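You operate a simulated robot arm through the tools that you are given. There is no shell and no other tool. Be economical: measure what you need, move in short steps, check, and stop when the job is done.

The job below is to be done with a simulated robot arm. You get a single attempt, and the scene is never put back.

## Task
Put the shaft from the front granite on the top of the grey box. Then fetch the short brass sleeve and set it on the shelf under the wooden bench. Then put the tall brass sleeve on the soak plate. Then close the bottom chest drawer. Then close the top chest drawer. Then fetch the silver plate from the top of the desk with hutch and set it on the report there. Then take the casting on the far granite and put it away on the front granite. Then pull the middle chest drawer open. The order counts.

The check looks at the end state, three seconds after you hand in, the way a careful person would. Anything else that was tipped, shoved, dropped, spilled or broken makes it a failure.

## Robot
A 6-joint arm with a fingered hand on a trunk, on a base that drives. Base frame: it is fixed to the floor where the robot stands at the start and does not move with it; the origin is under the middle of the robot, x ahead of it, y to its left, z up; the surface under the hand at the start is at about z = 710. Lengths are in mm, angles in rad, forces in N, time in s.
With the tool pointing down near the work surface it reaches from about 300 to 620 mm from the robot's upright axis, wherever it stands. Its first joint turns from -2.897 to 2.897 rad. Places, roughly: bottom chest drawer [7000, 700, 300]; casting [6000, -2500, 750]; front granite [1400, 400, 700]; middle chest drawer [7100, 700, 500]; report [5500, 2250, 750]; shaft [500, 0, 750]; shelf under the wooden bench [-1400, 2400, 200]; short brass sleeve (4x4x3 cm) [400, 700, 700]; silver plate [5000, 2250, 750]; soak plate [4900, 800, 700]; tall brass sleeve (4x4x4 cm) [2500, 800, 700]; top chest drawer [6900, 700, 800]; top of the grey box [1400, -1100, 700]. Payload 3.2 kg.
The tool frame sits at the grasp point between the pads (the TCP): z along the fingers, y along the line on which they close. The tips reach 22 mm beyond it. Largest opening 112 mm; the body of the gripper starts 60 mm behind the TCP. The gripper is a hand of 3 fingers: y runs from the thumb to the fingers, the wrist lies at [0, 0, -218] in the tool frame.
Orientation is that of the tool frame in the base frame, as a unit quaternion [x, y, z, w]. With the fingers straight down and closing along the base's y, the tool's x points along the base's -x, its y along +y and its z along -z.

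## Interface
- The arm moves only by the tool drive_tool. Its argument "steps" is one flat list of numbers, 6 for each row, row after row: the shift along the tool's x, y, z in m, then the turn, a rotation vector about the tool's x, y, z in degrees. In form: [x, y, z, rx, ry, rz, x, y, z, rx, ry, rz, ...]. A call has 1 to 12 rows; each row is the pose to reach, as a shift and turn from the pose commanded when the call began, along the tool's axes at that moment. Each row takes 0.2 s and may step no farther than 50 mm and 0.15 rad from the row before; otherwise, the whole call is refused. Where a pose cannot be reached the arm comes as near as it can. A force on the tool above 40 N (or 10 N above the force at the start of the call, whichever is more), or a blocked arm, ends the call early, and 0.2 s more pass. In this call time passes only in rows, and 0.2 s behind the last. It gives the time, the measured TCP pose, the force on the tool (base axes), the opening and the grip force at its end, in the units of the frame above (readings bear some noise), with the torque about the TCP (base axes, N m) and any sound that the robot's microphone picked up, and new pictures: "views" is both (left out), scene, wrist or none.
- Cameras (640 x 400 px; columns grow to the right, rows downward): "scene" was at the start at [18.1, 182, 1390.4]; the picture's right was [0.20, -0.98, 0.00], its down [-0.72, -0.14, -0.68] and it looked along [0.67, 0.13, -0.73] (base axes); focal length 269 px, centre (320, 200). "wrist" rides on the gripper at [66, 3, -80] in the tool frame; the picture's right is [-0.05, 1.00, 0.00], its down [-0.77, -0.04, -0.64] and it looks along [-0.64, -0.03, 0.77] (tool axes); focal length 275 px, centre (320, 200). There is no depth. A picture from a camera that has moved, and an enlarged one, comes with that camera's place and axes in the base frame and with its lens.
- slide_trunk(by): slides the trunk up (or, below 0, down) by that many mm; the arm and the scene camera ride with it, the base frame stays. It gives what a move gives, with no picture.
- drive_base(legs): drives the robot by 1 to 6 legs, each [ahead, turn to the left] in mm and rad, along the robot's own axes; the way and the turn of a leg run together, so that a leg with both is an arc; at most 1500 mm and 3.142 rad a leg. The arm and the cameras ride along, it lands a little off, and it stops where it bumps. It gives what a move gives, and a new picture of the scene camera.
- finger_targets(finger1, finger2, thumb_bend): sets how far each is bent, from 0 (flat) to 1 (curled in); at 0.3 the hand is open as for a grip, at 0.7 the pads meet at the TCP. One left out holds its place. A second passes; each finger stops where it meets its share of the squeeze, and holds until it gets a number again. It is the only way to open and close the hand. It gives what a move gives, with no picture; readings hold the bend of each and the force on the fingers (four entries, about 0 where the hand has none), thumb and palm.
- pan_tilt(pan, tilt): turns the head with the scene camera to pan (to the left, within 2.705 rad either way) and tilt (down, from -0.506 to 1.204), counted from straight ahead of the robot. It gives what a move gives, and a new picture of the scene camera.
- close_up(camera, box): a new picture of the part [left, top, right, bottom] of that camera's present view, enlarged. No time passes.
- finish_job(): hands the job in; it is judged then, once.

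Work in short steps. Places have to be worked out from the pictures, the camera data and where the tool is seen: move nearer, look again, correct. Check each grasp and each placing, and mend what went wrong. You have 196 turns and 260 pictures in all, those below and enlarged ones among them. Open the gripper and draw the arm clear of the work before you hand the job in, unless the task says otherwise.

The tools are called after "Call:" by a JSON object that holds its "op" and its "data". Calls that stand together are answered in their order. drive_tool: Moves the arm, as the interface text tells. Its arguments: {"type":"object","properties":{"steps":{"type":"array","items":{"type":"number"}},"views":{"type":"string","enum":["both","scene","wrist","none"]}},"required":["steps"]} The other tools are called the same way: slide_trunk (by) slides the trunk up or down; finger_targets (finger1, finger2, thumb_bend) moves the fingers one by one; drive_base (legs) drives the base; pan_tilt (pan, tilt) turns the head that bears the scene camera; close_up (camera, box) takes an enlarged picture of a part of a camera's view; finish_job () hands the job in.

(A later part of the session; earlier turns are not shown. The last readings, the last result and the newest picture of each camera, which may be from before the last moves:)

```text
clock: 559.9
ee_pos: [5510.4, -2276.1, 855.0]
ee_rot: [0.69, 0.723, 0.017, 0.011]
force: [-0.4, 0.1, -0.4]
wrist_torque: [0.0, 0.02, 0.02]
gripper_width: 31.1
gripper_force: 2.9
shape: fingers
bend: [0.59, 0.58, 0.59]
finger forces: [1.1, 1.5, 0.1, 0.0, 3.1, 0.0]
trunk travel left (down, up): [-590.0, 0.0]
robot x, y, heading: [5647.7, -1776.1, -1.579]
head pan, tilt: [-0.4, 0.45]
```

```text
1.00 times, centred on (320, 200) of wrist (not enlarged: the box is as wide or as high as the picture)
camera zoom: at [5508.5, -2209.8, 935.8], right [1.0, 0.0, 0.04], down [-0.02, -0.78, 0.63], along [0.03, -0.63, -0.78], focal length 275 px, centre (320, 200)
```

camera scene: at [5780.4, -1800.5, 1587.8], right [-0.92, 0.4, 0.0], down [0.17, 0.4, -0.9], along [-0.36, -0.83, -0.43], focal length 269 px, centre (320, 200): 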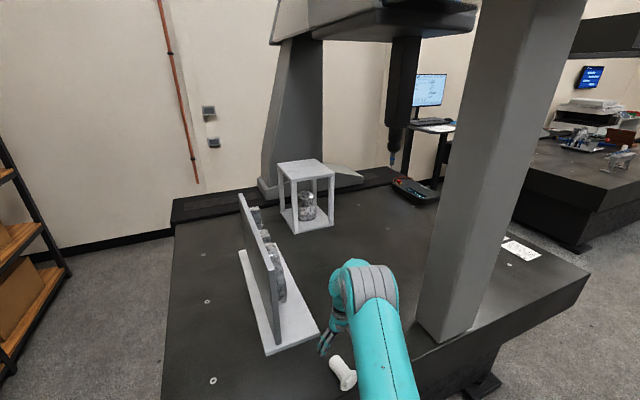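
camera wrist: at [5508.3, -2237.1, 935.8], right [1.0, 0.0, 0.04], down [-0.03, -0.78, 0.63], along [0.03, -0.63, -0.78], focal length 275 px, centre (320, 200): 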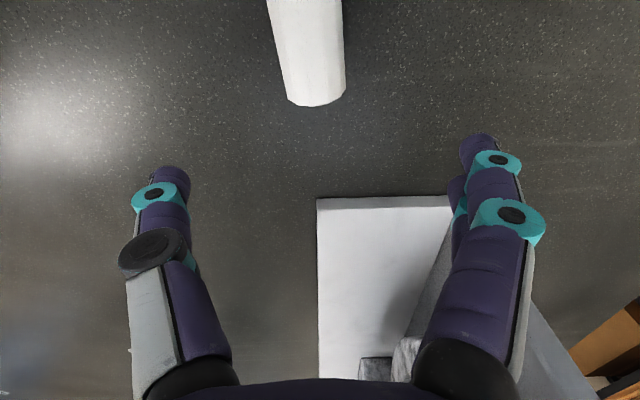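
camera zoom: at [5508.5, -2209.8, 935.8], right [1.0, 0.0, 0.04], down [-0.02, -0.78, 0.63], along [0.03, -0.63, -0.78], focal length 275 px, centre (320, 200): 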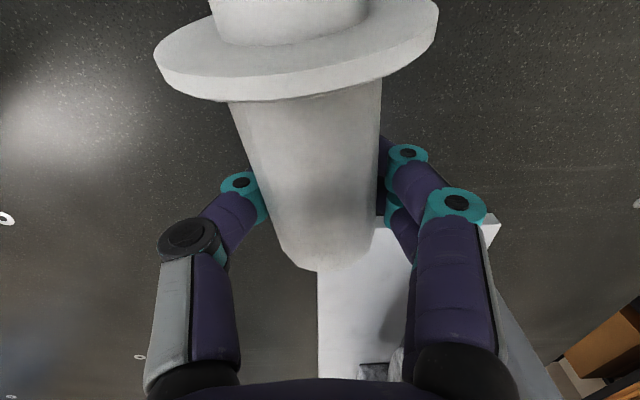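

Held. Firm up slightly, then pitch the hand to horizontal so the plug stands upright.

Call:
{"op": "finger_targets", "data": {"finger1": 0.65, "finger2": 0.65, "thumb_bend": 0.65}}

Call:
{"op": "drive_base", "data": {"legs": [[-250, 0]]}}

Call:
{"op": "drive_tool", "data": {"steps": [0, 0, 0, 0, -7.5, 0, 0, 0, 0, 0, -15, 0, 0, 0, 0, 0, -22.5, 0, 0, 0, 0, 0, -30, 0, 0, 0, 0, 0, -37.5, 0, 0, 0, 0, 0, -45, 0, 0, 0, 0, 0, -52.5, 0, 0, 0, 0, 0, -60, 0, 0, 0, 0, 0, -67.5, 0, 0, 0, 0, 0, -75, 0, 0, 0, 0, 0, -82, 0], "views": "none"}}

```text
clock: 560.9
ee_pos: [5512.0, -2274.7, 855.1]
ee_rot: [0.69, 0.723, 0.017, 0.011]
force: [0.2, 0.2, -0.6]
wrist_torque: [-0.02, 0.01, 0.0]
gripper_width: 29.2
gripper_force: 6.9
shape: fingers
bend: [0.6, 0.59, 0.61]
finger forces: [2.9, 3.5, 0.1, 0.1, 7.0, 0.0]
trunk travel left (down, up): [-590.0, 0.0]
robot x, y, heading: [5649.5, -1777.0, -1.583]
head pan, tilt: [-0.4, 0.45]
```

```text
clock: 562.7
ee_pos: [5513.0, -2024.7, 855.5]
ee_rot: [0.691, 0.723, 0.015, 0.012]
force: [-0.3, 0.7, -0.3]
wrist_torque: [-0.01, -0.02, -0.04]
gripper_width: 29.4
gripper_force: 6.7
shape: fingers
bend: [0.6, 0.59, 0.61]
finger forces: [2.9, 3.5, 0.0, 0.0, 7.0, 0.0]
trunk travel left (down, up): [-590.0, 0.0]
robot x, y, heading: [5653.0, -1524.9, -1.583]
head pan, tilt: [-0.4, 0.45]
camera scene: at [5783.2, -1551.4, 1587.8], right [-0.92, 0.4, 0.0], down [0.17, 0.4, -0.9], along [-0.36, -0.83, -0.43], focal length 269 px, centre (320, 200)
```

scene: 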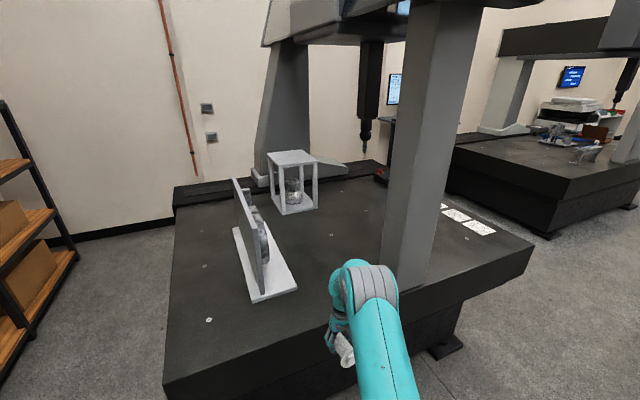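

```text
clock: 565.1
ee_pos: [5514.0, -2026.3, 855.3]
ee_rot: [0.533, 0.537, -0.442, 0.482]
force: [-0.1, -0.1, -0.5]
wrist_torque: [-0.01, 0.0, 0.01]
gripper_width: 27.8
gripper_force: 4.9
shape: fingers
bend: [0.61, 0.6, 0.62]
finger forces: [2.4, 2.9, 0.1, 0.1, 5.6, 0.0]
out of reach, approached as far as the arm can: row 4
trunk travel left (down, up): [-590.0, 0.0]
robot x, y, heading: [5654.4, -1527.5, -1.581]
head pan, tilt: [-0.4, 0.45]
```

Call:
{"op": "finger_targets", "data": {"finger1": 0.68, "finger2": 0.68, "thumb_bend": 0.69}}

Call:
{"op": "pan_tilt", "data": {"pan": -0.25, "tilt": 0.8}}

Call:
{"op": "close_up", "data": {"camera": "wrist", "box": [0, 0, 640, 400]}}

```text
clock: 566.1
ee_pos: [5512.3, -2025.3, 853.9]
ee_rot: [0.532, 0.537, -0.442, 0.483]
force: [0.0, 0.2, -0.1]
wrist_torque: [0.0, 0.02, 0.0]
gripper_width: 26.5
gripper_force: 9.6
shape: fingers
bend: [0.61, 0.6, 0.64]
finger forces: [4.4, 4.8, 0.1, 0.1, 9.8, 0.1]
trunk travel left (down, up): [-590.0, 0.0]
robot x, y, heading: [5653.4, -1528.3, -1.583]
head pan, tilt: [-0.4, 0.45]
```

```text
clock: 566.9
ee_pos: [5512.8, -2025.7, 855.1]
ee_rot: [0.533, 0.538, -0.441, 0.482]
force: [-0.3, 0.1, -0.4]
wrist_torque: [0.01, 0.01, -0.02]
gripper_width: 26.5
gripper_force: 9.7
shape: fingers
bend: [0.61, 0.6, 0.64]
finger forces: [4.3, 4.8, 0.0, 0.1, 9.8, 0.1]
trunk travel left (down, up): [-590.0, 0.0]
robot x, y, heading: [5652.5, -1525.8, -1.58]
head pan, tilt: [-0.25, 0.799]
camera scene: at [5799.0, -1546.1, 1557.4], right [-0.97, 0.26, 0.0], down [0.19, 0.69, -0.7], along [-0.18, -0.67, -0.72], focal length 269 px, centre (320, 200)
```

scene: 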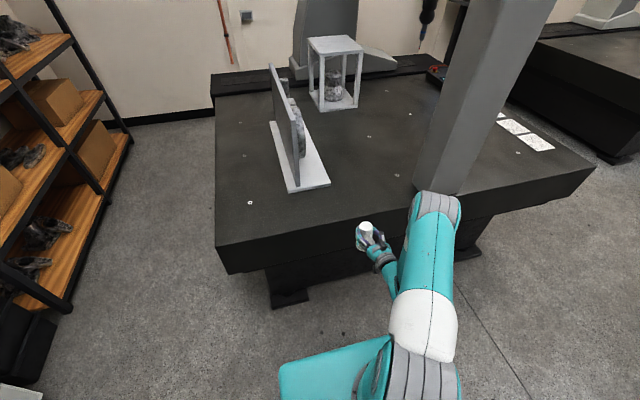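

```text
1.00 times, centred on (320, 200) of wrist (not enlarged: the box is as wide or as high as the picture)
camera zoom: at [5514.6, -1935.8, 801.2], right [1.0, 0.04, 0.09], down [-0.09, 0.51, 0.85], along [-0.01, -0.86, 0.51], focal length 275 px, centre (320, 200)
```

zoom: 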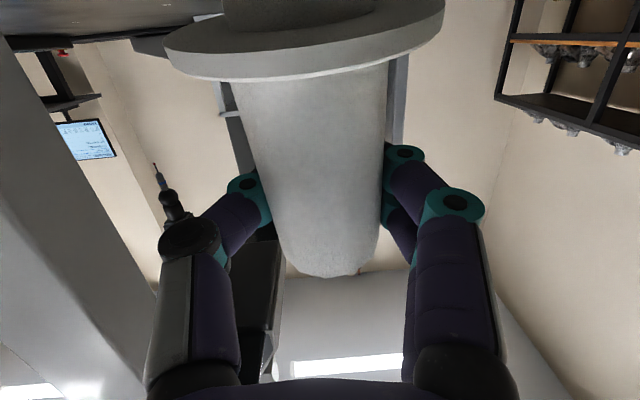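

Plug is held upright. Drive back: face +x, reverse to the corridor, then north.

Call:
{"op": "drive_base", "data": {"legs": [[0, 1.58], [-1500, 0], [-830, 0], [0, 1.571], [1500, 0], [800, 0]]}}

Call:
{"op": "drive_base", "data": {"legs": [[0, 1.571], [150, 0]]}}

Call:
{"op": "pan_tilt", "data": {"pan": -0.3, "tilt": 0.75}}

```text
clock: 584.9
ee_pos: [3667.6, -1127.7, 855.1]
ee_rot: [-0.408, 0.637, 0.374, 0.536]
force: [0.2, -0.2, -0.1]
wrist_torque: [-0.02, 0.02, 0.02]
gripper_width: 26.2
gripper_force: 9.4
shape: fingers
bend: [0.61, 0.61, 0.64]
finger forces: [4.3, 4.6, 0.1, 0.1, 9.5, 0.0]
trunk travel left (down, up): [-590.0, 0.0]
robot x, y, heading: [3328.9, -1518.9, 1.104]
head pan, tilt: [-0.25, 0.799]
stopped in leg 4: the robot was blocked; the commanded pose is now the measured one
camera scene: at [3206.3, -1437.4, 1557.4], right [0.76, -0.65, 0.0], down [-0.47, -0.54, -0.7], along [0.46, 0.53, -0.72], focal length 269 px, centre (320, 200)
```

scene: 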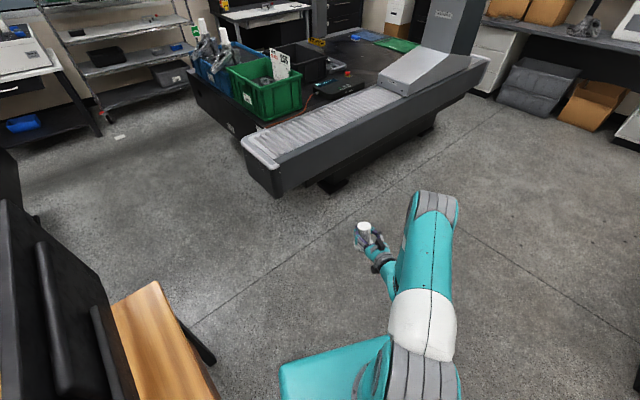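

```text
clock: 585.7
ee_pos: [3667.0, -1126.8, 855.5]
ee_rot: [-0.409, 0.637, 0.375, 0.535]
force: [1.1, -0.6, -0.5]
wrist_torque: [0.01, -0.02, 0.03]
gripper_width: 26.1
gripper_force: 8.9
shape: fingers
bend: [0.61, 0.61, 0.64]
finger forces: [4.4, 4.6, 0.1, 0.0, 9.4, 0.1]
trunk travel left (down, up): [-590.0, 0.0]
robot x, y, heading: [3330.1, -1517.3, 1.11]
head pan, tilt: [-0.25, 0.799]
stopped in leg 1: the robot was blocked; the commanded pose is now the measured one
camera scene: at [3206.3, -1437.1, 1557.4], right [0.76, -0.65, 0.0], down [-0.47, -0.54, -0.7], along [0.45, 0.53, -0.72], focal length 269 px, centre (320, 200)
```

scene: 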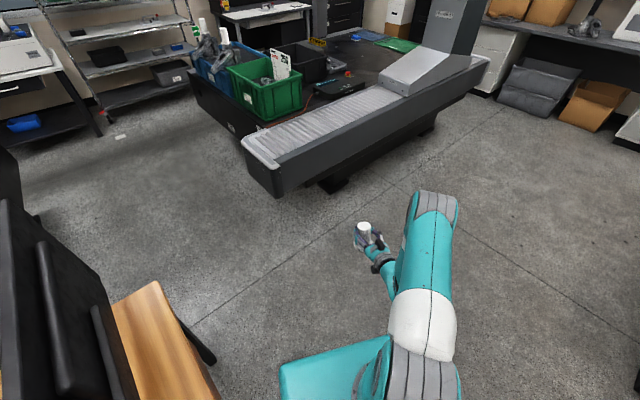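

```text
clock: 586.3
ee_pos: [3666.5, -1126.5, 854.7]
ee_rot: [-0.41, 0.637, 0.376, 0.534]
force: [0.3, -0.2, 0.0]
wrist_torque: [-0.03, 0.0, 0.0]
gripper_width: 26.1
gripper_force: 9.1
shape: fingers
bend: [0.61, 0.61, 0.64]
finger forces: [4.3, 4.6, 0.0, 0.0, 9.5, 0.0]
trunk travel left (down, up): [-590.0, 0.0]
robot x, y, heading: [3332.6, -1517.7, 1.111]
head pan, tilt: [-0.3, 0.75]
camera scene: at [3210.8, -1438.2, 1561.3], right [0.72, -0.69, 0.0], down [-0.47, -0.49, -0.73], along [0.5, 0.53, -0.68], focal length 269 px, centre (320, 200)
```

scene: 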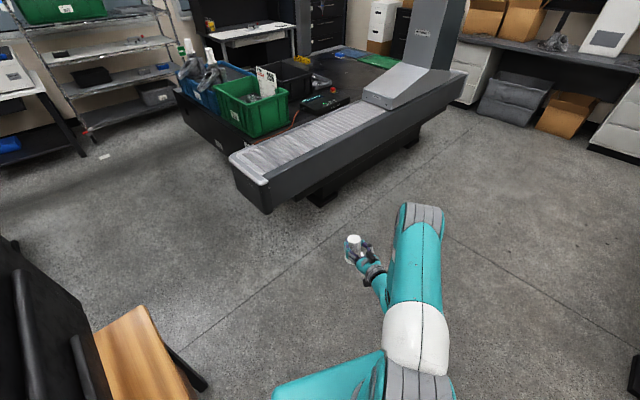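

Turning was blocked by the desk behind-left. Move forward along the current heading first, then turn and go north.

Call:
{"op": "drive_base", "data": {"legs": [[260, 0], [0, 0.61], [600, 0], [0, -0.15], [1465, 0]]}}

```text
clock: 600.4
ee_pos: [3474.8, 1280.6, 854.8]
ee_rot: [0.545, -0.525, -0.488, -0.435]
force: [-1.0, 0.1, 0.8]
wrist_torque: [0.0, 0.03, -0.03]
gripper_width: 26.7
gripper_force: 9.3
shape: fingers
bend: [0.61, 0.61, 0.64]
finger forces: [4.2, 4.6, 0.0, 0.0, 9.2, 0.0]
trunk travel left (down, up): [-590.0, 0.0]
robot x, y, heading: [3346.4, 776.1, 1.571]
head pan, tilt: [-0.3, 0.75]
camera scene: at [3205.6, 797.2, 1561.4], right [0.96, -0.29, 0.0], down [-0.2, -0.65, -0.73], along [0.22, 0.7, -0.68], focal length 269 px, centre (320, 200)
```

scene: 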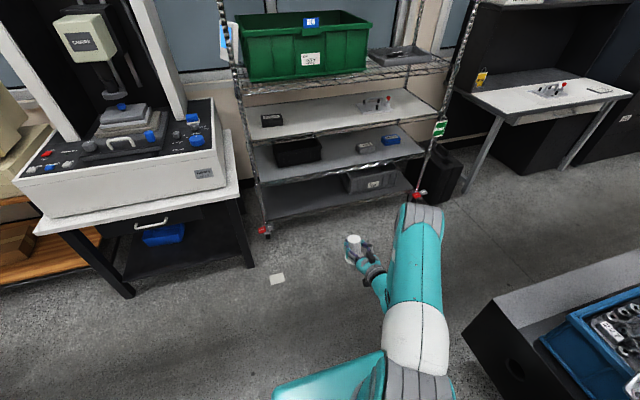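

Turn to face −x, then raise the plug above rim height.

Call:
{"op": "drive_base", "data": {"legs": [[0, 1.571]]}}

Call:
{"op": "drive_tool", "data": {"steps": [-0.03, 0, -0.004, 0, 0, 0, -0.06, 0, -0.008, 0, 0, 0, -0.09, 0, -0.012, 0, 0, 0, -0.119, 0, -0.016, 0, 0, 0], "views": "none"}}

Call:
{"op": "drive_base", "data": {"legs": [[270, 0]]}}

Call:
{"op": "close_up", "data": {"camera": "scene", "box": [240, 100, 480, 250]}}

```text
clock: 604.6
ee_pos: [2844.6, 903.5, 855.1]
ee_rot: [0.756, 0.015, -0.653, 0.039]
force: [-0.8, 0.9, -0.4]
wrist_torque: [0.0, -0.02, 0.01]
gripper_width: 26.1
gripper_force: 8.8
shape: fingers
bend: [0.62, 0.61, 0.64]
finger forces: [4.1, 4.4, 0.0, 0.1, 9.1, 0.0]
trunk travel left (down, up): [-590.0, 0.0]
robot x, y, heading: [3346.2, 779.3, -3.138]
head pan, tilt: [-0.3, 0.75]
camera scene: at [3328.1, 636.5, 1561.4], right [0.29, 0.96, 0.0], down [0.65, -0.2, -0.73], along [-0.7, 0.21, -0.68], focal length 269 px, centre (320, 200)
```

scene: 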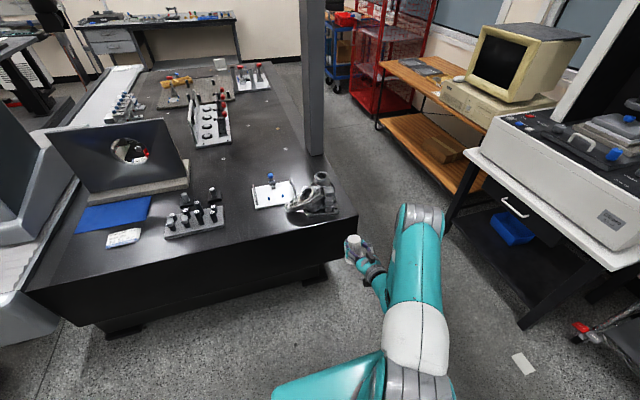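

```text
clock: 605.6
ee_pos: [2843.1, 909.6, 974.9]
ee_rot: [0.757, 0.015, -0.652, 0.04]
force: [-0.9, 0.7, 0.3]
wrist_torque: [0.03, 0.0, 0.03]
gripper_width: 26.1
gripper_force: 8.6
shape: fingers
bend: [0.62, 0.61, 0.64]
finger forces: [4.1, 4.4, 0.1, 0.0, 9.0, 0.0]
trunk travel left (down, up): [-590.0, 0.0]
robot x, y, heading: [3348.1, 780.1, -3.14]
head pan, tilt: [-0.3, 0.75]
```

```text
clock: 607.5
ee_pos: [2575.0, 907.7, 974.4]
ee_rot: [0.757, 0.015, -0.652, 0.039]
force: [-0.1, -0.3, -0.1]
wrist_torque: [0.02, -0.02, 0.01]
gripper_width: 26.5
gripper_force: 8.6
shape: fingers
bend: [0.62, 0.61, 0.64]
finger forces: [4.1, 4.3, 0.1, 0.0, 9.1, 0.0]
trunk travel left (down, up): [-590.0, 0.0]
robot x, y, heading: [3078.2, 780.9, -3.136]
head pan, tilt: [-0.3, 0.75]
camera scene: at [3059.9, 635.9, 1561.4], right [0.29, 0.96, 0.0], down [0.65, -0.2, -0.73], along [-0.7, 0.21, -0.68], focal length 269 px, centre (320, 200)
```

scene: 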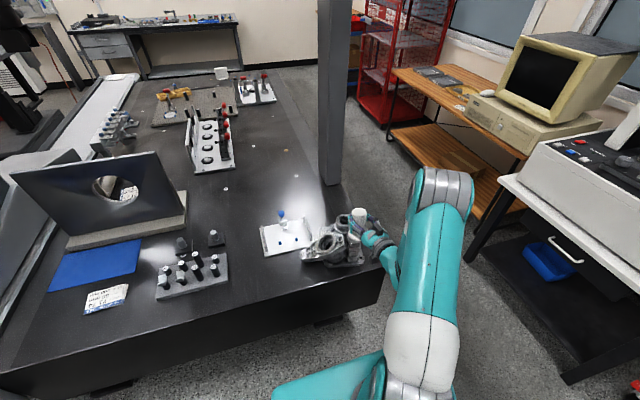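

```text
2.67 times, centred on (360, 175) of scene
camera zoom: at [3059.9, 635.9, 1561.4], right [0.29, 0.96, 0.0], down [0.65, -0.2, -0.73], along [-0.7, 0.21, -0.68], focal length 718 px, centre (213, 267)
```

zoom: 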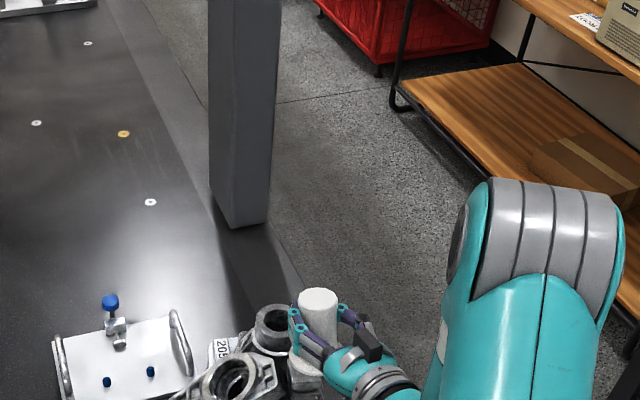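

Neck at ≈[2462,898]. Look through the wrist camera to align.

Call:
{"op": "close_up", "data": {"camera": "wrist", "box": [0, 0, 640, 400]}}

```text
1.00 times, centred on (320, 200) of wrist (not enlarged: the box is as wide or as high as the picture)
camera zoom: at [2665.4, 909.2, 921.0], right [0.07, -0.99, 0.09], down [0.51, 0.11, 0.85], along [-0.86, -0.01, 0.51], focal length 275 px, centre (320, 200)
```

zoom: 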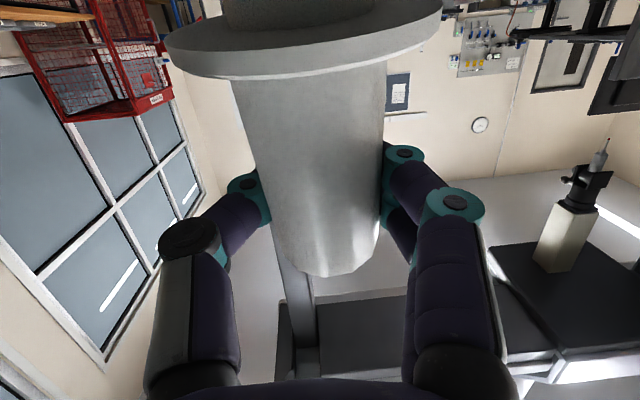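

Call:
{"op": "close_up", "data": {"camera": "scene", "box": [310, 190, 400, 250]}}

```text
6.67 times, centred on (355, 220) of scene
camera zoom: at [3059.9, 635.9, 1561.4], right [0.29, 0.96, 0.0], down [0.65, -0.2, -0.73], along [-0.7, 0.21, -0.68], focal length 1796 px, centre (87, 67)
```

zoom: 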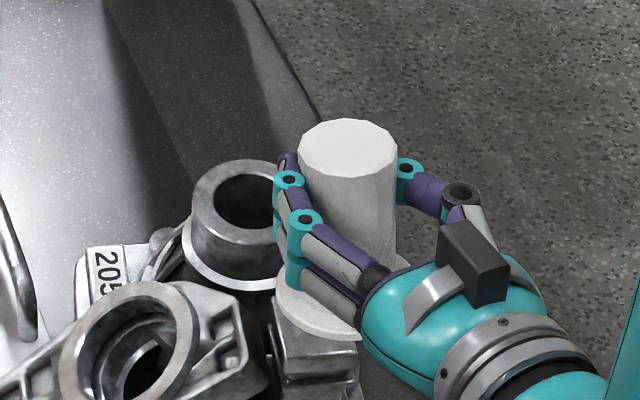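

I can see the plug leans ~11° (bottom toward robot) and ~4° sideways. Correct the tilt, then drive 108 mm to bring it over the bore.

Call:
{"op": "drive_tool", "data": {"steps": [0, 0, 0, 0, -5.5, 2, 0, 0, 0, 0, -11, 4], "views": "none"}}

Call:
{"op": "drive_base", "data": {"legs": [[108, 0]]}}

Call:
{"op": "close_up", "data": {"camera": "scene", "box": [310, 190, 400, 250]}}

```text
clock: 608.1
ee_pos: [2575.4, 908.3, 973.7]
ee_rot: [-0.691, 0.016, 0.72, -0.062]
force: [-0.2, 0.0, 0.4]
wrist_torque: [-0.02, -0.01, -0.01]
gripper_width: 26.1
gripper_force: 8.7
shape: fingers
bend: [0.62, 0.61, 0.65]
finger forces: [4.0, 4.4, 0.0, 0.0, 8.9, 0.0]
trunk travel left (down, up): [-590.0, 0.0]
robot x, y, heading: [3079.9, 775.6, -3.135]
head pan, tilt: [-0.3, 0.75]
```

```text
clock: 609.3
ee_pos: [2467.9, 907.4, 974.8]
ee_rot: [-0.691, 0.016, 0.72, -0.063]
force: [-0.1, -0.6, -0.1]
wrist_torque: [0.03, 0.01, 0.03]
gripper_width: 26.1
gripper_force: 8.9
shape: fingers
bend: [0.62, 0.61, 0.65]
finger forces: [4.0, 4.3, 0.1, 0.0, 8.9, 0.1]
trunk travel left (down, up): [-590.0, 0.0]
robot x, y, heading: [2971.4, 777.9, -3.138]
head pan, tilt: [-0.3, 0.75]
camera scene: at [2952.0, 635.5, 1561.3], right [0.29, 0.96, 0.0], down [0.65, -0.2, -0.73], along [-0.7, 0.21, -0.68], focal length 269 px, centre (320, 200)
```

scene: 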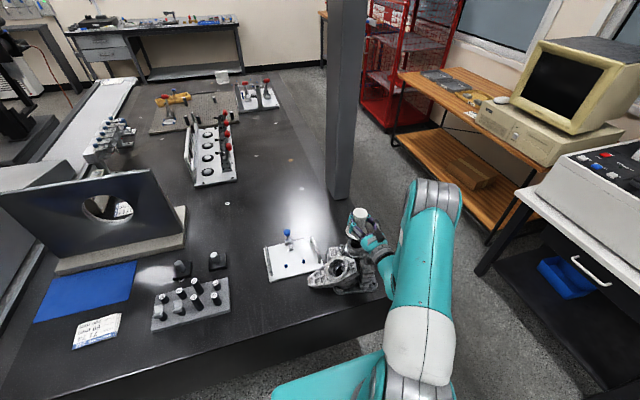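

```text
6.67 times, centred on (355, 220) of scene
camera zoom: at [2952.0, 635.5, 1561.3], right [0.29, 0.96, 0.0], down [0.65, -0.2, -0.73], along [-0.7, 0.21, -0.68], focal length 1796 px, centre (87, 67)
```

zoom: 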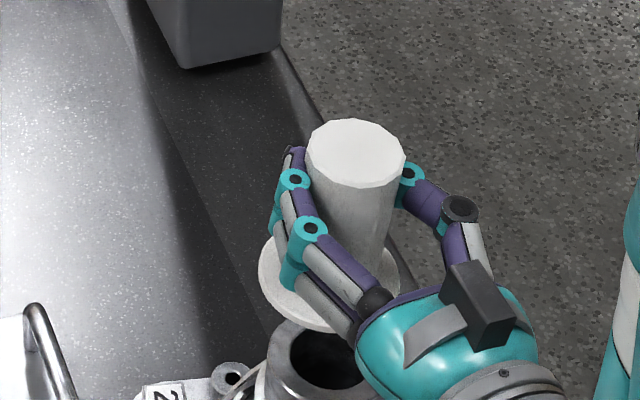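

Remaining lean: ~5° in x, −4° in y. Correct and shift +9 mm in x to centre over the bore.

Call:
{"op": "drive_tool", "data": {"steps": [0, 0, -0.004, 0, -2.5, -2, 0, 0, -0.009, 0, -5, -4], "views": "none"}}

Call:
{"op": "close_up", "data": {"camera": "scene", "box": [310, 195, 400, 255]}}

```text
clock: 609.9
ee_pos: [2476.4, 906.7, 974.5]
ee_rot: [-0.659, -0.007, 0.751, -0.037]
force: [0.0, -0.4, -0.8]
wrist_torque: [0.0, 0.02, -0.02]
gripper_width: 26.2
gripper_force: 8.8
shape: fingers
bend: [0.62, 0.61, 0.65]
finger forces: [3.9, 4.4, 0.1, 0.1, 8.9, 0.0]
trunk travel left (down, up): [-590.0, 0.0]
robot x, y, heading: [2973.1, 776.5, -3.134]
head pan, tilt: [-0.3, 0.75]
```

```text
6.67 times, centred on (355, 225) of scene
camera zoom: at [2953.4, 635.5, 1561.4], right [0.29, 0.96, 0.0], down [0.65, -0.2, -0.73], along [-0.7, 0.21, -0.68], focal length 1796 px, centre (87, 33)
```

zoom: 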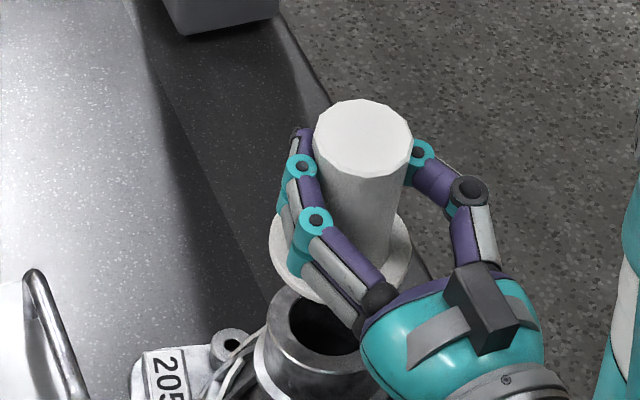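

Aligned to within ~2 mm. Lower with the trunk in stages, watching forces.

Call:
{"op": "drive_tool", "data": {"steps": [0, 0.002, 0, 0, 0, 0], "views": "none"}}

Call:
{"op": "slide_trunk", "data": {"by": -28}}

Call:
{"op": "slide_trunk", "data": {"by": -7}}

Call:
{"op": "close_up", "data": {"camera": "scene", "box": [310, 185, 400, 245]}}

```text
clock: 610.3
ee_pos: [2476.9, 905.6, 974.2]
ee_rot: [-0.659, -0.007, 0.751, -0.037]
force: [0.5, 0.6, -0.1]
wrist_torque: [0.01, 0.01, -0.01]
gripper_width: 25.9
gripper_force: 9.1
shape: fingers
bend: [0.62, 0.61, 0.65]
finger forces: [3.9, 4.4, 0.0, 0.1, 8.8, 0.0]
trunk travel left (down, up): [-590.0, 0.0]
robot x, y, heading: [2976.2, 774.8, -3.136]
head pan, tilt: [-0.3, 0.75]
```

```text
clock: 611.0
ee_pos: [2476.7, 906.6, 945.2]
ee_rot: [-0.659, -0.006, 0.752, -0.037]
force: [0.4, 0.0, -0.2]
wrist_torque: [0.0, 0.0, -0.01]
gripper_width: 26.0
gripper_force: 8.9
shape: fingers
bend: [0.62, 0.61, 0.65]
finger forces: [3.9, 4.5, 0.0, 0.0, 8.8, 0.1]
trunk travel left (down, up): [-562.0, 28.0]
robot x, y, heading: [2972.9, 781.4, -3.139]
head pan, tilt: [-0.3, 0.75]
```

```text
clock: 611.6
ee_pos: [2476.1, 905.4, 939.6]
ee_rot: [-0.659, -0.006, 0.751, -0.037]
force: [-0.5, 0.5, -0.9]
wrist_torque: [0.0, 0.0, -0.02]
gripper_width: 26.4
gripper_force: 8.4
shape: fingers
bend: [0.62, 0.61, 0.65]
finger forces: [4.0, 4.3, 0.0, 0.1, 8.9, 0.1]
trunk travel left (down, up): [-555.0, 35.0]
robot x, y, heading: [2973.6, 778.1, -3.141]
head pan, tilt: [-0.3, 0.75]
```

```text
6.67 times, centred on (355, 215) of scene
camera zoom: at [2953.4, 635.5, 1526.3], right [0.29, 0.96, 0.0], down [0.65, -0.2, -0.73], along [-0.7, 0.21, -0.68], focal length 1796 px, centre (87, 100)
```

zoom: 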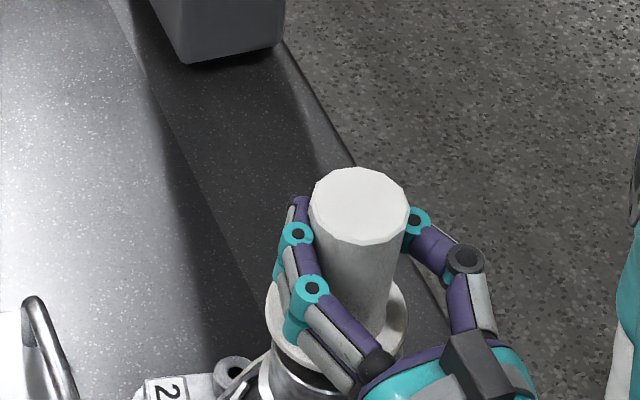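

No contact yet and visually aligned. Continue lowering.

Call:
{"op": "slide_trunk", "data": {"by": -7}}

Call:
{"op": "slide_trunk", "data": {"by": -5}}

Call:
{"op": "close_up", "data": {"camera": "scene", "box": [310, 185, 400, 245]}}

```text
clock: 612.1
ee_pos: [2479.9, 905.0, 934.9]
ee_rot: [-0.657, -0.007, 0.753, -0.037]
force: [14.8, -1.6, 31.3]
wrist_torque: [-0.22, -3.8, -0.14]
gripper_width: 25.9
gripper_force: 8.1
shape: fingers
bend: [0.62, 0.61, 0.65]
finger forces: [3.9, 4.4, 0.0, 0.1, 8.8, 0.1]
trunk travel left (down, up): [-548.0, 42.0]
robot x, y, heading: [2971.0, 776.6, -3.138]
head pan, tilt: [-0.3, 0.75]
```

```text
clock: 612.5
ee_pos: [2480.0, 904.3, 934.6]
ee_rot: [-0.657, -0.008, 0.753, -0.037]
force: [15.2, -2.7, 23.1]
wrist_torque: [-0.27, -3.1, -0.21]
gripper_width: 26.0
gripper_force: 9.0
shape: fingers
bend: [0.62, 0.61, 0.65]
finger forces: [3.9, 4.4, 0.0, 0.0, 8.9, 0.0]
trunk travel left (down, up): [-547.0, 43.0]
robot x, y, heading: [2969.9, 776.6, -3.141]
head pan, tilt: [-0.3, 0.75]
stopped: the force on the tool passed its limit at 49 N (the readings are from after the stop); the commanded pose is now the measured one
```

```text
6.67 times, centred on (355, 215) of scene
camera zoom: at [2958.0, 634.4, 1518.7], right [0.29, 0.96, 0.0], down [0.65, -0.2, -0.73], along [-0.7, 0.21, -0.68], focal length 1796 px, centre (87, 100)
```

zoom: 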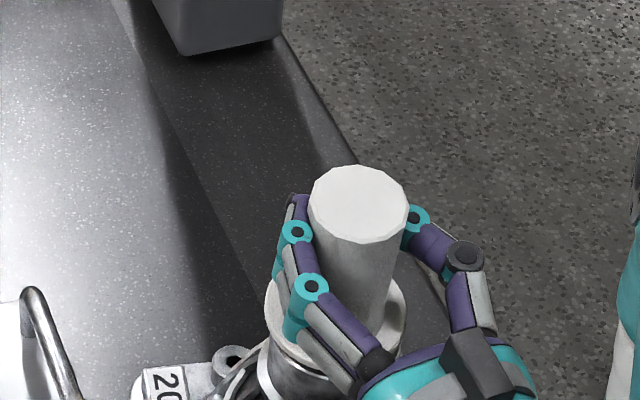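

The hand's underside touched the casting's tower (lever ~120 mm), the spigot is already in the bore with ~10 mm to go. Relieve 4 mm and release so the plug drops in.

Call:
{"op": "slide_trunk", "data": {"by": 4}}

Call:
{"op": "finger_targets", "data": {"finger1": 0.5, "finger2": 0.5, "thumb_bend": 0.5}}

Call:
{"op": "close_up", "data": {"camera": "scene", "box": [310, 185, 400, 245]}}

```text
clock: 613.0
ee_pos: [2477.3, 904.0, 936.4]
ee_rot: [-0.658, -0.007, 0.752, -0.037]
force: [0.7, 0.0, 0.1]
wrist_torque: [-0.06, -0.17, 0.04]
gripper_width: 25.9
gripper_force: 8.4
shape: fingers
bend: [0.62, 0.61, 0.65]
finger forces: [4.0, 4.5, 0.0, 0.1, 8.7, 0.0]
trunk travel left (down, up): [-551.0, 39.0]
robot x, y, heading: [2966.7, 769.0, -3.143]
head pan, tilt: [-0.3, 0.75]
```

```text
clock: 614.0
ee_pos: [2476.6, 905.9, 936.2]
ee_rot: [-0.658, -0.008, 0.752, -0.038]
force: [0.7, -0.5, -0.3]
wrist_torque: [0.02, 0.02, 0.03]
gripper_width: 54.2
gripper_force: 0.0
shape: fingers
bend: [0.5, 0.5, 0.5]
finger forces: [0.0, 0.1, 0.1, 0.0, 0.0, 0.0]
trunk travel left (down, up): [-551.0, 39.0]
robot x, y, heading: [2969.5, 773.0, -3.14]
head pan, tilt: [-0.3, 0.75]
```

```text
6.67 times, centred on (355, 215) of scene
camera zoom: at [2953.6, 635.5, 1522.7], right [0.29, 0.96, 0.0], down [0.65, -0.2, -0.73], along [-0.7, 0.21, -0.68], focal length 1796 px, centre (87, 100)
```

zoom: 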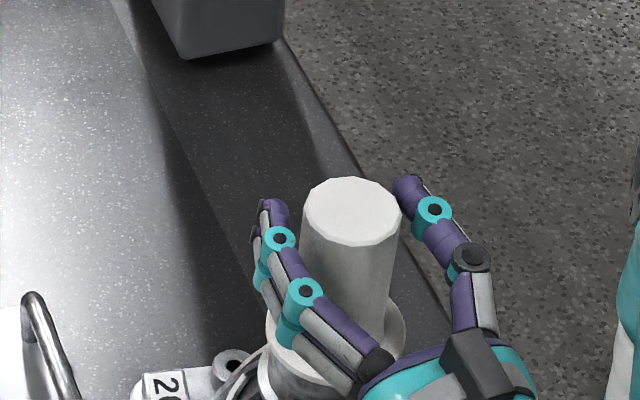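

The plug dropped into the bore upright. Open fully, raise, and back off.

Call:
{"op": "finger_targets", "data": {"finger1": 0.3, "finger2": 0.3, "thumb_bend": 0.3}}

Call:
{"op": "slide_trunk", "data": {"by": 39}}

Call:
{"op": "drive_base", "data": {"legs": [[-250, 0]]}}

Call:
{"op": "close_up", "data": {"camera": "scene", "box": [270, 140, 390, 215]}}

```text
clock: 615.0
ee_pos: [2476.7, 906.9, 936.1]
ee_rot: [-0.658, -0.006, 0.752, -0.036]
force: [-0.5, -0.5, 0.3]
wrist_torque: [-0.02, 0.02, 0.03]
gripper_width: 111.1
gripper_force: 0.1
shape: fingers
bend: [0.3, 0.3, 0.3]
finger forces: [0.0, 0.1, 0.0, 0.0, 0.0, 0.0]
trunk travel left (down, up): [-551.0, 39.0]
robot x, y, heading: [2972.0, 775.9, -3.138]
head pan, tilt: [-0.3, 0.75]
```

```text
clock: 615.8
ee_pos: [2477.4, 905.9, 974.4]
ee_rot: [-0.659, -0.006, 0.752, -0.036]
force: [-0.2, -0.1, -0.3]
wrist_torque: [0.02, 0.02, 0.01]
gripper_width: 111.0
gripper_force: 0.1
shape: fingers
bend: [0.3, 0.3, 0.3]
finger forces: [0.1, 0.0, 0.0, 0.1, 0.1, 0.0]
trunk travel left (down, up): [-590.0, 0.0]
robot x, y, heading: [2975.6, 775.5, -3.139]
head pan, tilt: [-0.3, 0.75]
```

```text
clock: 617.6
ee_pos: [2732.3, 905.3, 975.0]
ee_rot: [-0.658, -0.008, 0.752, -0.038]
force: [0.6, 0.1, 0.4]
wrist_torque: [0.0, 0.01, 0.0]
gripper_width: 111.3
gripper_force: 0.0
shape: fingers
bend: [0.3, 0.3, 0.3]
finger forces: [0.0, 0.0, 0.0, 0.1, 0.0, 0.1]
trunk travel left (down, up): [-590.0, 0.0]
robot x, y, heading: [3227.5, 781.2, -3.14]
head pan, tilt: [-0.3, 0.75]
camera scene: at [3207.5, 636.6, 1561.4], right [0.29, 0.96, 0.0], down [0.65, -0.2, -0.73], along [-0.7, 0.21, -0.68], focal length 269 px, centre (320, 200)
```

scene: 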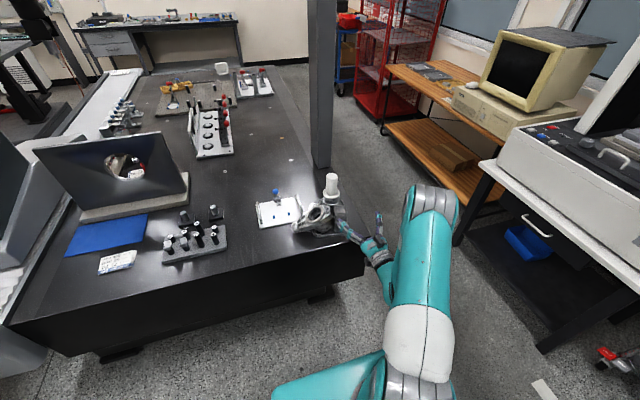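

```text
5.33 times, centred on (330, 178) of scene
camera zoom: at [3207.5, 636.6, 1561.4], right [0.29, 0.96, 0.0], down [0.65, -0.2, -0.73], along [-0.7, 0.21, -0.68], focal length 1437 px, centre (267, 320)
```

zoom: 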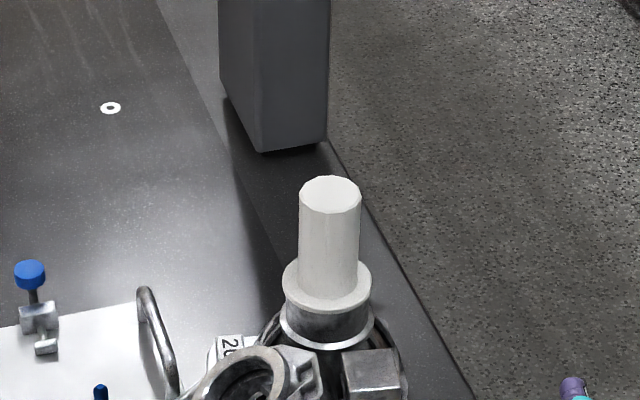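

The casting with its plug stands on the front granite. Now go to the chest to open the middle drawer.

Call:
{"op": "drive_base", "data": {"legs": [[0, -2.32], [840, 0], [0, -0.823], [1500, 0], [1030, 0]]}}

Call:
{"op": "drive_base", "data": {"legs": [[0, -1.571], [615, 0], [0, 1.571]]}}

Call:
{"op": "pan_tilt", "data": {"pan": 0.0, "tilt": 0.75}}

```text
clock: 641.6
ee_pos: [6809.6, 1224.3, 976.4]
ee_rot: [-0.005, 0.658, 0.034, 0.752]
force: [-0.3, 0.6, -0.1]
wrist_torque: [-0.04, -0.01, 0.02]
gripper_width: 111.0
gripper_force: 0.0
shape: fingers
bend: [0.3, 0.3, 0.3]
finger forces: [0.0, 0.1, 0.1, 0.0, 0.0, 0.0]
trunk travel left (down, up): [-590.0, 0.0]
robot x, y, heading: [6318.4, 1360.6, -0.003]
head pan, tilt: [-0.3, 0.75]
camera scene: at [6335.0, 1499.0, 1561.4], right [-0.3, -0.95, 0.0], down [-0.65, 0.2, -0.73], along [0.7, -0.22, -0.68], focal length 269 px, centre (320, 200)
```

scene: 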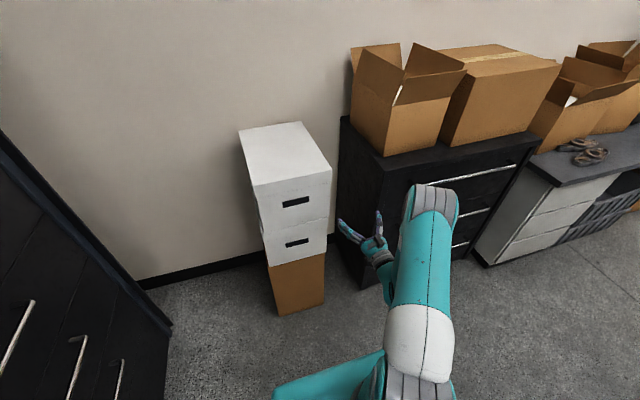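

```text
clock: 652.8
ee_pos: [6807.7, 600.5, 976.1]
ee_rot: [-0.002, 0.658, 0.032, 0.752]
force: [-0.3, 0.6, -0.6]
wrist_torque: [-0.03, 0.0, 0.0]
gripper_width: 111.0
gripper_force: 0.1
shape: fingers
bend: [0.3, 0.3, 0.3]
finger forces: [0.0, 0.0, 0.0, 0.0, 0.0, 0.1]
trunk travel left (down, up): [-590.0, 0.0]
robot x, y, heading: [6314.6, 737.5, -0.009]
head pan, tilt: [-0.3, 0.75]
camera scene: at [6334.5, 877.5, 1561.4], right [-0.3, -0.95, 0.0], down [-0.65, 0.21, -0.73], along [0.7, -0.22, -0.68], focal length 269 px, centre (320, 200)
```

scene: 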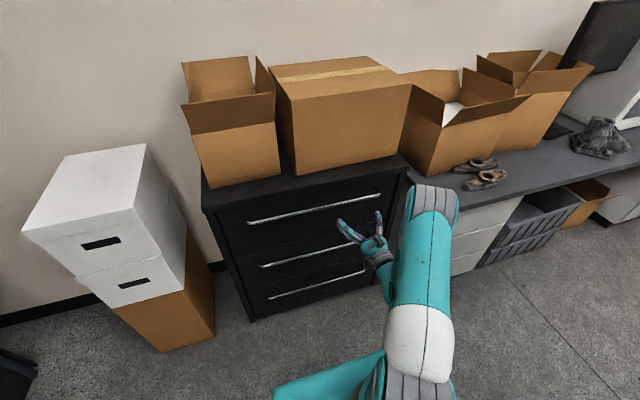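

```text
clock: 653.6
ee_pos: [6807.3, 600.1, 975.1]
ee_rot: [-0.004, 0.658, 0.033, 0.752]
force: [0.3, 0.2, 0.0]
wrist_torque: [0.02, -0.02, 0.01]
gripper_width: 110.9
gripper_force: 0.1
shape: fingers
bend: [0.3, 0.3, 0.3]
finger forces: [0.0, 0.0, 0.0, 0.0, 0.0, 0.0]
trunk travel left (down, up): [-590.0, 0.0]
robot x, y, heading: [6312.6, 737.4, -0.013]
head pan, tilt: [0.0, 0.75]
camera scene: at [6338.4, 901.8, 1561.4], right [-0.01, -1.0, 0.0], down [-0.68, 0.01, -0.73], along [0.73, -0.01, -0.68], focal length 269 px, centre (320, 200)
```

scene: 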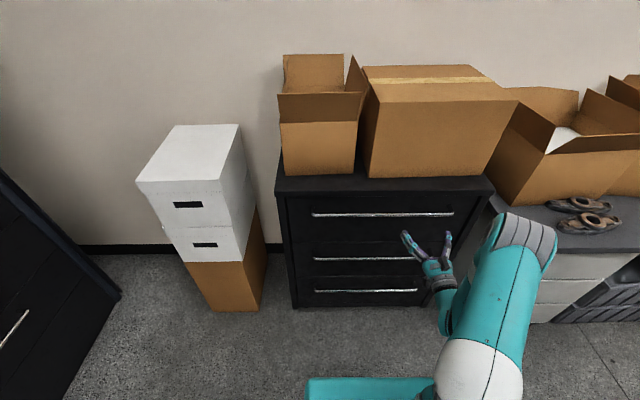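

Middle handle: z≈618, y≈440–915, bar x≈6985. I level the hand, then roll it 90° to pinch the horizontal bar.

Call:
{"op": "drive_tool", "data": {"steps": [0, 0, 0, 1.5, 3.8, -1.2, 0, 0, 0, 3, 7.6, -2.35], "views": "none"}}

Call:
{"op": "drive_tool", "data": {"steps": [0, 0, 0, 0, 0, 8.2, 0, 0, 0, 0, 0, 16.4, 0, 0, 0, 0, 0, 24.6, 0, 0, 0, 0, 0, 32.8, 0, 0, 0, 0, 0, 41, 0, 0, 0, 0, 0, 49.2, 0, 0, 0, 0, 0, 57.4, 0, 0, 0, 0, 0, 65.6, 0, 0, 0, 0, 0, 73.8, 0, 0, 0, 0, 0, 82, 0, 0, 0, 0, 0, 90], "views": "none"}}

```text
clock: 654.2
ee_pos: [6807.3, 601.6, 975.1]
ee_rot: [0.001, 0.707, 0.0, 0.707]
force: [0.5, -0.2, -0.5]
wrist_torque: [-0.01, 0.01, 0.01]
gripper_width: 111.1
gripper_force: 0.0
shape: fingers
bend: [0.3, 0.3, 0.3]
finger forces: [0.1, 0.1, 0.0, 0.0, 0.0, 0.0]
trunk travel left (down, up): [-590.0, 0.0]
robot x, y, heading: [6309.2, 735.0, -0.01]
head pan, tilt: [0.0, 0.75]
```

```text
clock: 656.6
ee_pos: [6807.1, 600.7, 975.3]
ee_rot: [0.502, 0.498, 0.501, 0.499]
force: [0.2, 0.2, 0.2]
wrist_torque: [-0.03, -0.01, -0.02]
gripper_width: 111.1
gripper_force: 0.0
shape: fingers
bend: [0.3, 0.3, 0.3]
finger forces: [0.1, 0.0, 0.2, 0.1, 0.0, 0.1]
trunk travel left (down, up): [-590.0, 0.0]
robot x, y, heading: [6315.0, 735.2, -0.003]
head pan, tilt: [0.0, 0.75]
```

Hand now horizontal with fingers above, thumb below. Lower to handle height and look.

Call:
{"op": "slide_trunk", "data": {"by": -355}}

Call:
{"op": "drive_base", "data": {"legs": [[70, 0]]}}

Call:
{"op": "close_up", "data": {"camera": "wrist", "box": [0, 0, 640, 400]}}

```text
clock: 660.0
ee_pos: [6807.4, 600.1, 620.6]
ee_rot: [0.5, 0.5, 0.5, 0.5]
force: [-0.1, -0.6, 0.2]
wrist_torque: [-0.03, 0.0, 0.04]
gripper_width: 111.2
gripper_force: 0.0
shape: fingers
bend: [0.3, 0.3, 0.3]
finger forces: [0.0, 0.0, 0.0, 0.1, 0.0, 0.0]
trunk travel left (down, up): [-235.0, 355.0]
robot x, y, heading: [6312.7, 733.1, -0.009]
head pan, tilt: [0.0, 0.75]
```

```text
clock: 661.0
ee_pos: [6877.2, 600.4, 620.7]
ee_rot: [0.501, 0.498, 0.501, 0.5]
force: [0.5, 0.7, -1.2]
wrist_torque: [0.0, 0.01, -0.02]
gripper_width: 111.1
gripper_force: 0.0
shape: fingers
bend: [0.3, 0.3, 0.3]
finger forces: [0.0, 0.0, 0.0, 0.1, 0.0, 0.0]
trunk travel left (down, up): [-235.0, 355.0]
robot x, y, heading: [6382.7, 733.3, -0.004]
head pan, tilt: [0.0, 0.75]
camera scene: at [6408.4, 901.3, 1206.4], right [-0.01, -1.0, 0.0], down [-0.68, 0.01, -0.73], along [0.73, -0.01, -0.68], focal length 269 px, centre (320, 200)
```

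scene: 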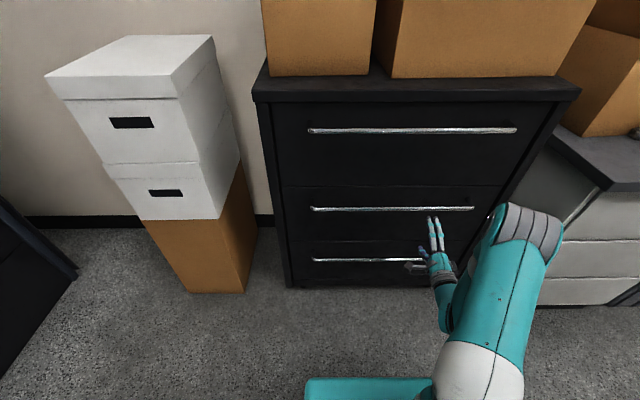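

```text
1.00 times, centred on (320, 200) of wrist (not enlarged: the box is as wide or as high as the picture)
camera zoom: at [6797.9, 666.5, 623.2], right [0.0, -0.05, 1.0], down [-0.64, -0.77, -0.04], along [0.77, -0.64, -0.03], focal length 275 px, centre (320, 200)
```

zoom: 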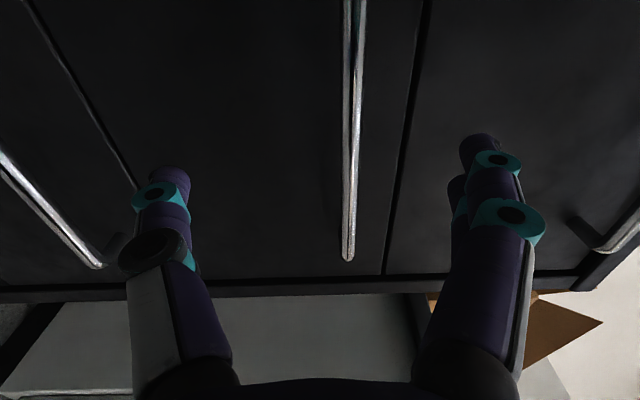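

Handle bar is at z≈642, x≈6974. Raise 21 mm and drive 96 mm forward with the hand open.

Call:
{"op": "slide_trunk", "data": {"by": 21}}

Call:
{"op": "drive_base", "data": {"legs": [[96, 0]]}}

Call:
{"op": "close_up", "data": {"camera": "wrist", "box": [0, 0, 640, 400]}}

```text
clock: 661.7
ee_pos: [6876.8, 600.0, 641.3]
ee_rot: [0.5, 0.499, 0.501, 0.5]
force: [0.2, 0.0, -0.5]
wrist_torque: [0.01, 0.02, -0.02]
gripper_width: 111.1
gripper_force: 0.1
shape: fingers
bend: [0.3, 0.3, 0.3]
finger forces: [0.1, 0.1, 0.0, 0.1, 0.0, 0.1]
trunk travel left (down, up): [-256.0, 334.0]
robot x, y, heading: [6385.7, 736.9, -0.011]
head pan, tilt: [0.0, 0.75]
```

```text
clock: 662.9
ee_pos: [6974.4, 599.6, 641.0]
ee_rot: [0.502, 0.499, 0.5, 0.5]
force: [0.9, 0.4, -0.6]
wrist_torque: [0.0, 0.03, -0.01]
gripper_width: 111.3
gripper_force: 0.0
shape: fingers
bend: [0.3, 0.3, 0.3]
finger forces: [0.0, 0.1, 0.0, 0.0, 0.0, 0.0]
trunk travel left (down, up): [-256.0, 334.0]
robot x, y, heading: [6479.7, 732.1, -0.01]
head pan, tilt: [0.0, 0.75]
camera scene: at [6504.7, 900.5, 1227.4], right [-0.01, -1.0, 0.0], down [-0.68, 0.01, -0.73], along [0.73, -0.01, -0.68], focal length 269 px, centre (320, 200)
```

scene: 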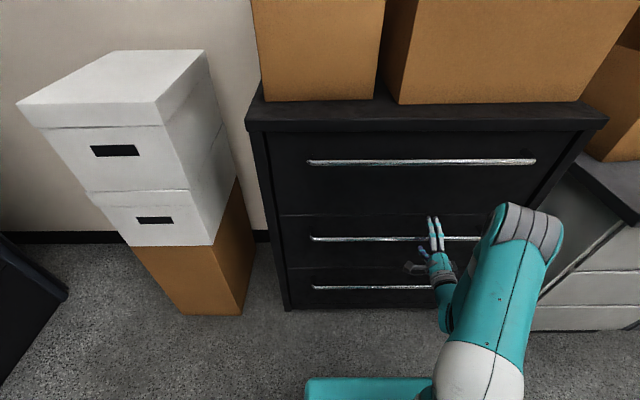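

```text
1.00 times, centred on (320, 200) of wrist (not enlarged: the box is as wide or as high as the picture)
camera zoom: at [6894.3, 665.7, 644.2], right [0.0, -0.05, 1.0], down [-0.64, -0.77, -0.04], along [0.77, -0.64, -0.03], focal length 275 px, centre (320, 200)
```

zoom: 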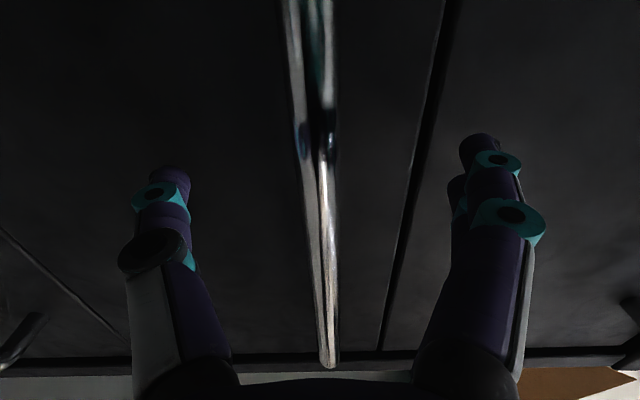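

Bar is level with the TCP; advance 8 mm more and close.

Call:
{"op": "drive_base", "data": {"legs": [[9, 0]]}}

Call:
{"op": "finger_targets", "data": {"finger1": 0.78, "finger2": 0.78, "thumb_bend": 0.78}}

Call:
{"op": "close_up", "data": {"camera": "wrist", "box": [120, 60, 520, 310]}}

```text
clock: 663.6
ee_pos: [6983.9, 599.7, 640.2]
ee_rot: [0.5, 0.499, 0.5, 0.501]
force: [-0.4, -0.9, 0.0]
wrist_torque: [0.04, -0.01, -0.02]
gripper_width: 111.6
gripper_force: 0.0
shape: fingers
bend: [0.3, 0.3, 0.3]
finger forces: [0.1, 0.0, 0.0, 0.0, 0.0, 0.0]
trunk travel left (down, up): [-256.0, 334.0]
robot x, y, heading: [6490.7, 736.1, -0.004]
head pan, tilt: [0.0, 0.75]
camera scene: at [6513.8, 900.4, 1227.4], right [-0.01, -1.0, 0.0], down [-0.68, 0.01, -0.73], along [0.73, -0.01, -0.68], focal length 269 px, centre (320, 200)
```

scene: 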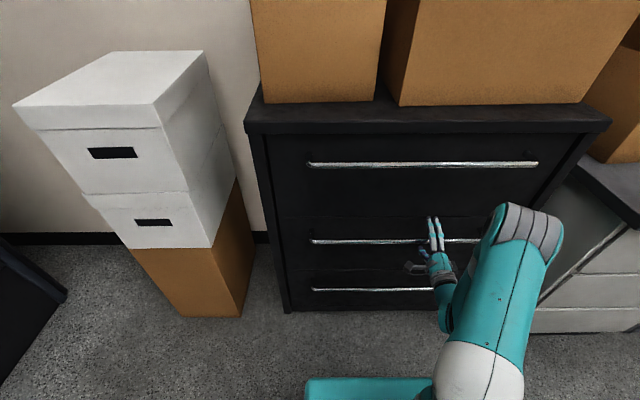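

```text
clock: 664.6
ee_pos: [6983.0, 599.1, 641.6]
ee_rot: [0.501, 0.499, 0.499, 0.5]
force: [0.3, 0.4, -1.5]
wrist_torque: [0.02, -0.01, 0.02]
gripper_width: 0.2
gripper_force: 0.4
shape: fingers
bend: [0.76, 0.76, 0.74]
finger forces: [0.0, 0.1, 0.0, 0.0, 0.4, 0.0]
trunk travel left (down, up): [-256.0, 334.0]
robot x, y, heading: [6486.9, 733.7, -0.009]
head pan, tilt: [0.0, 0.75]
```

```text
1.60 times, centred on (320, 185) of wrist
camera zoom: at [6903.5, 665.7, 644.1], right [0.0, -0.05, 1.0], down [-0.64, -0.77, -0.04], along [0.77, -0.64, -0.03], focal length 440 px, centre (320, 224)
```

zoom: 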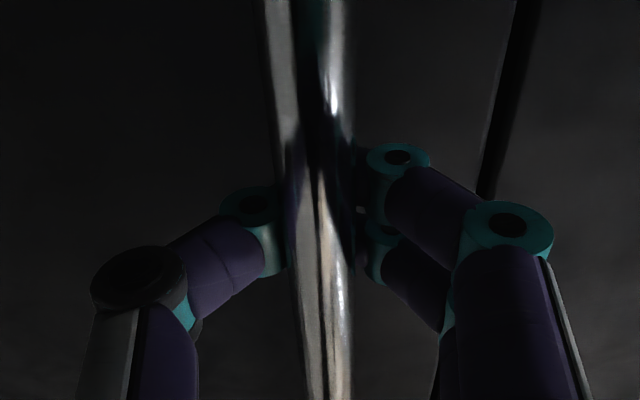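

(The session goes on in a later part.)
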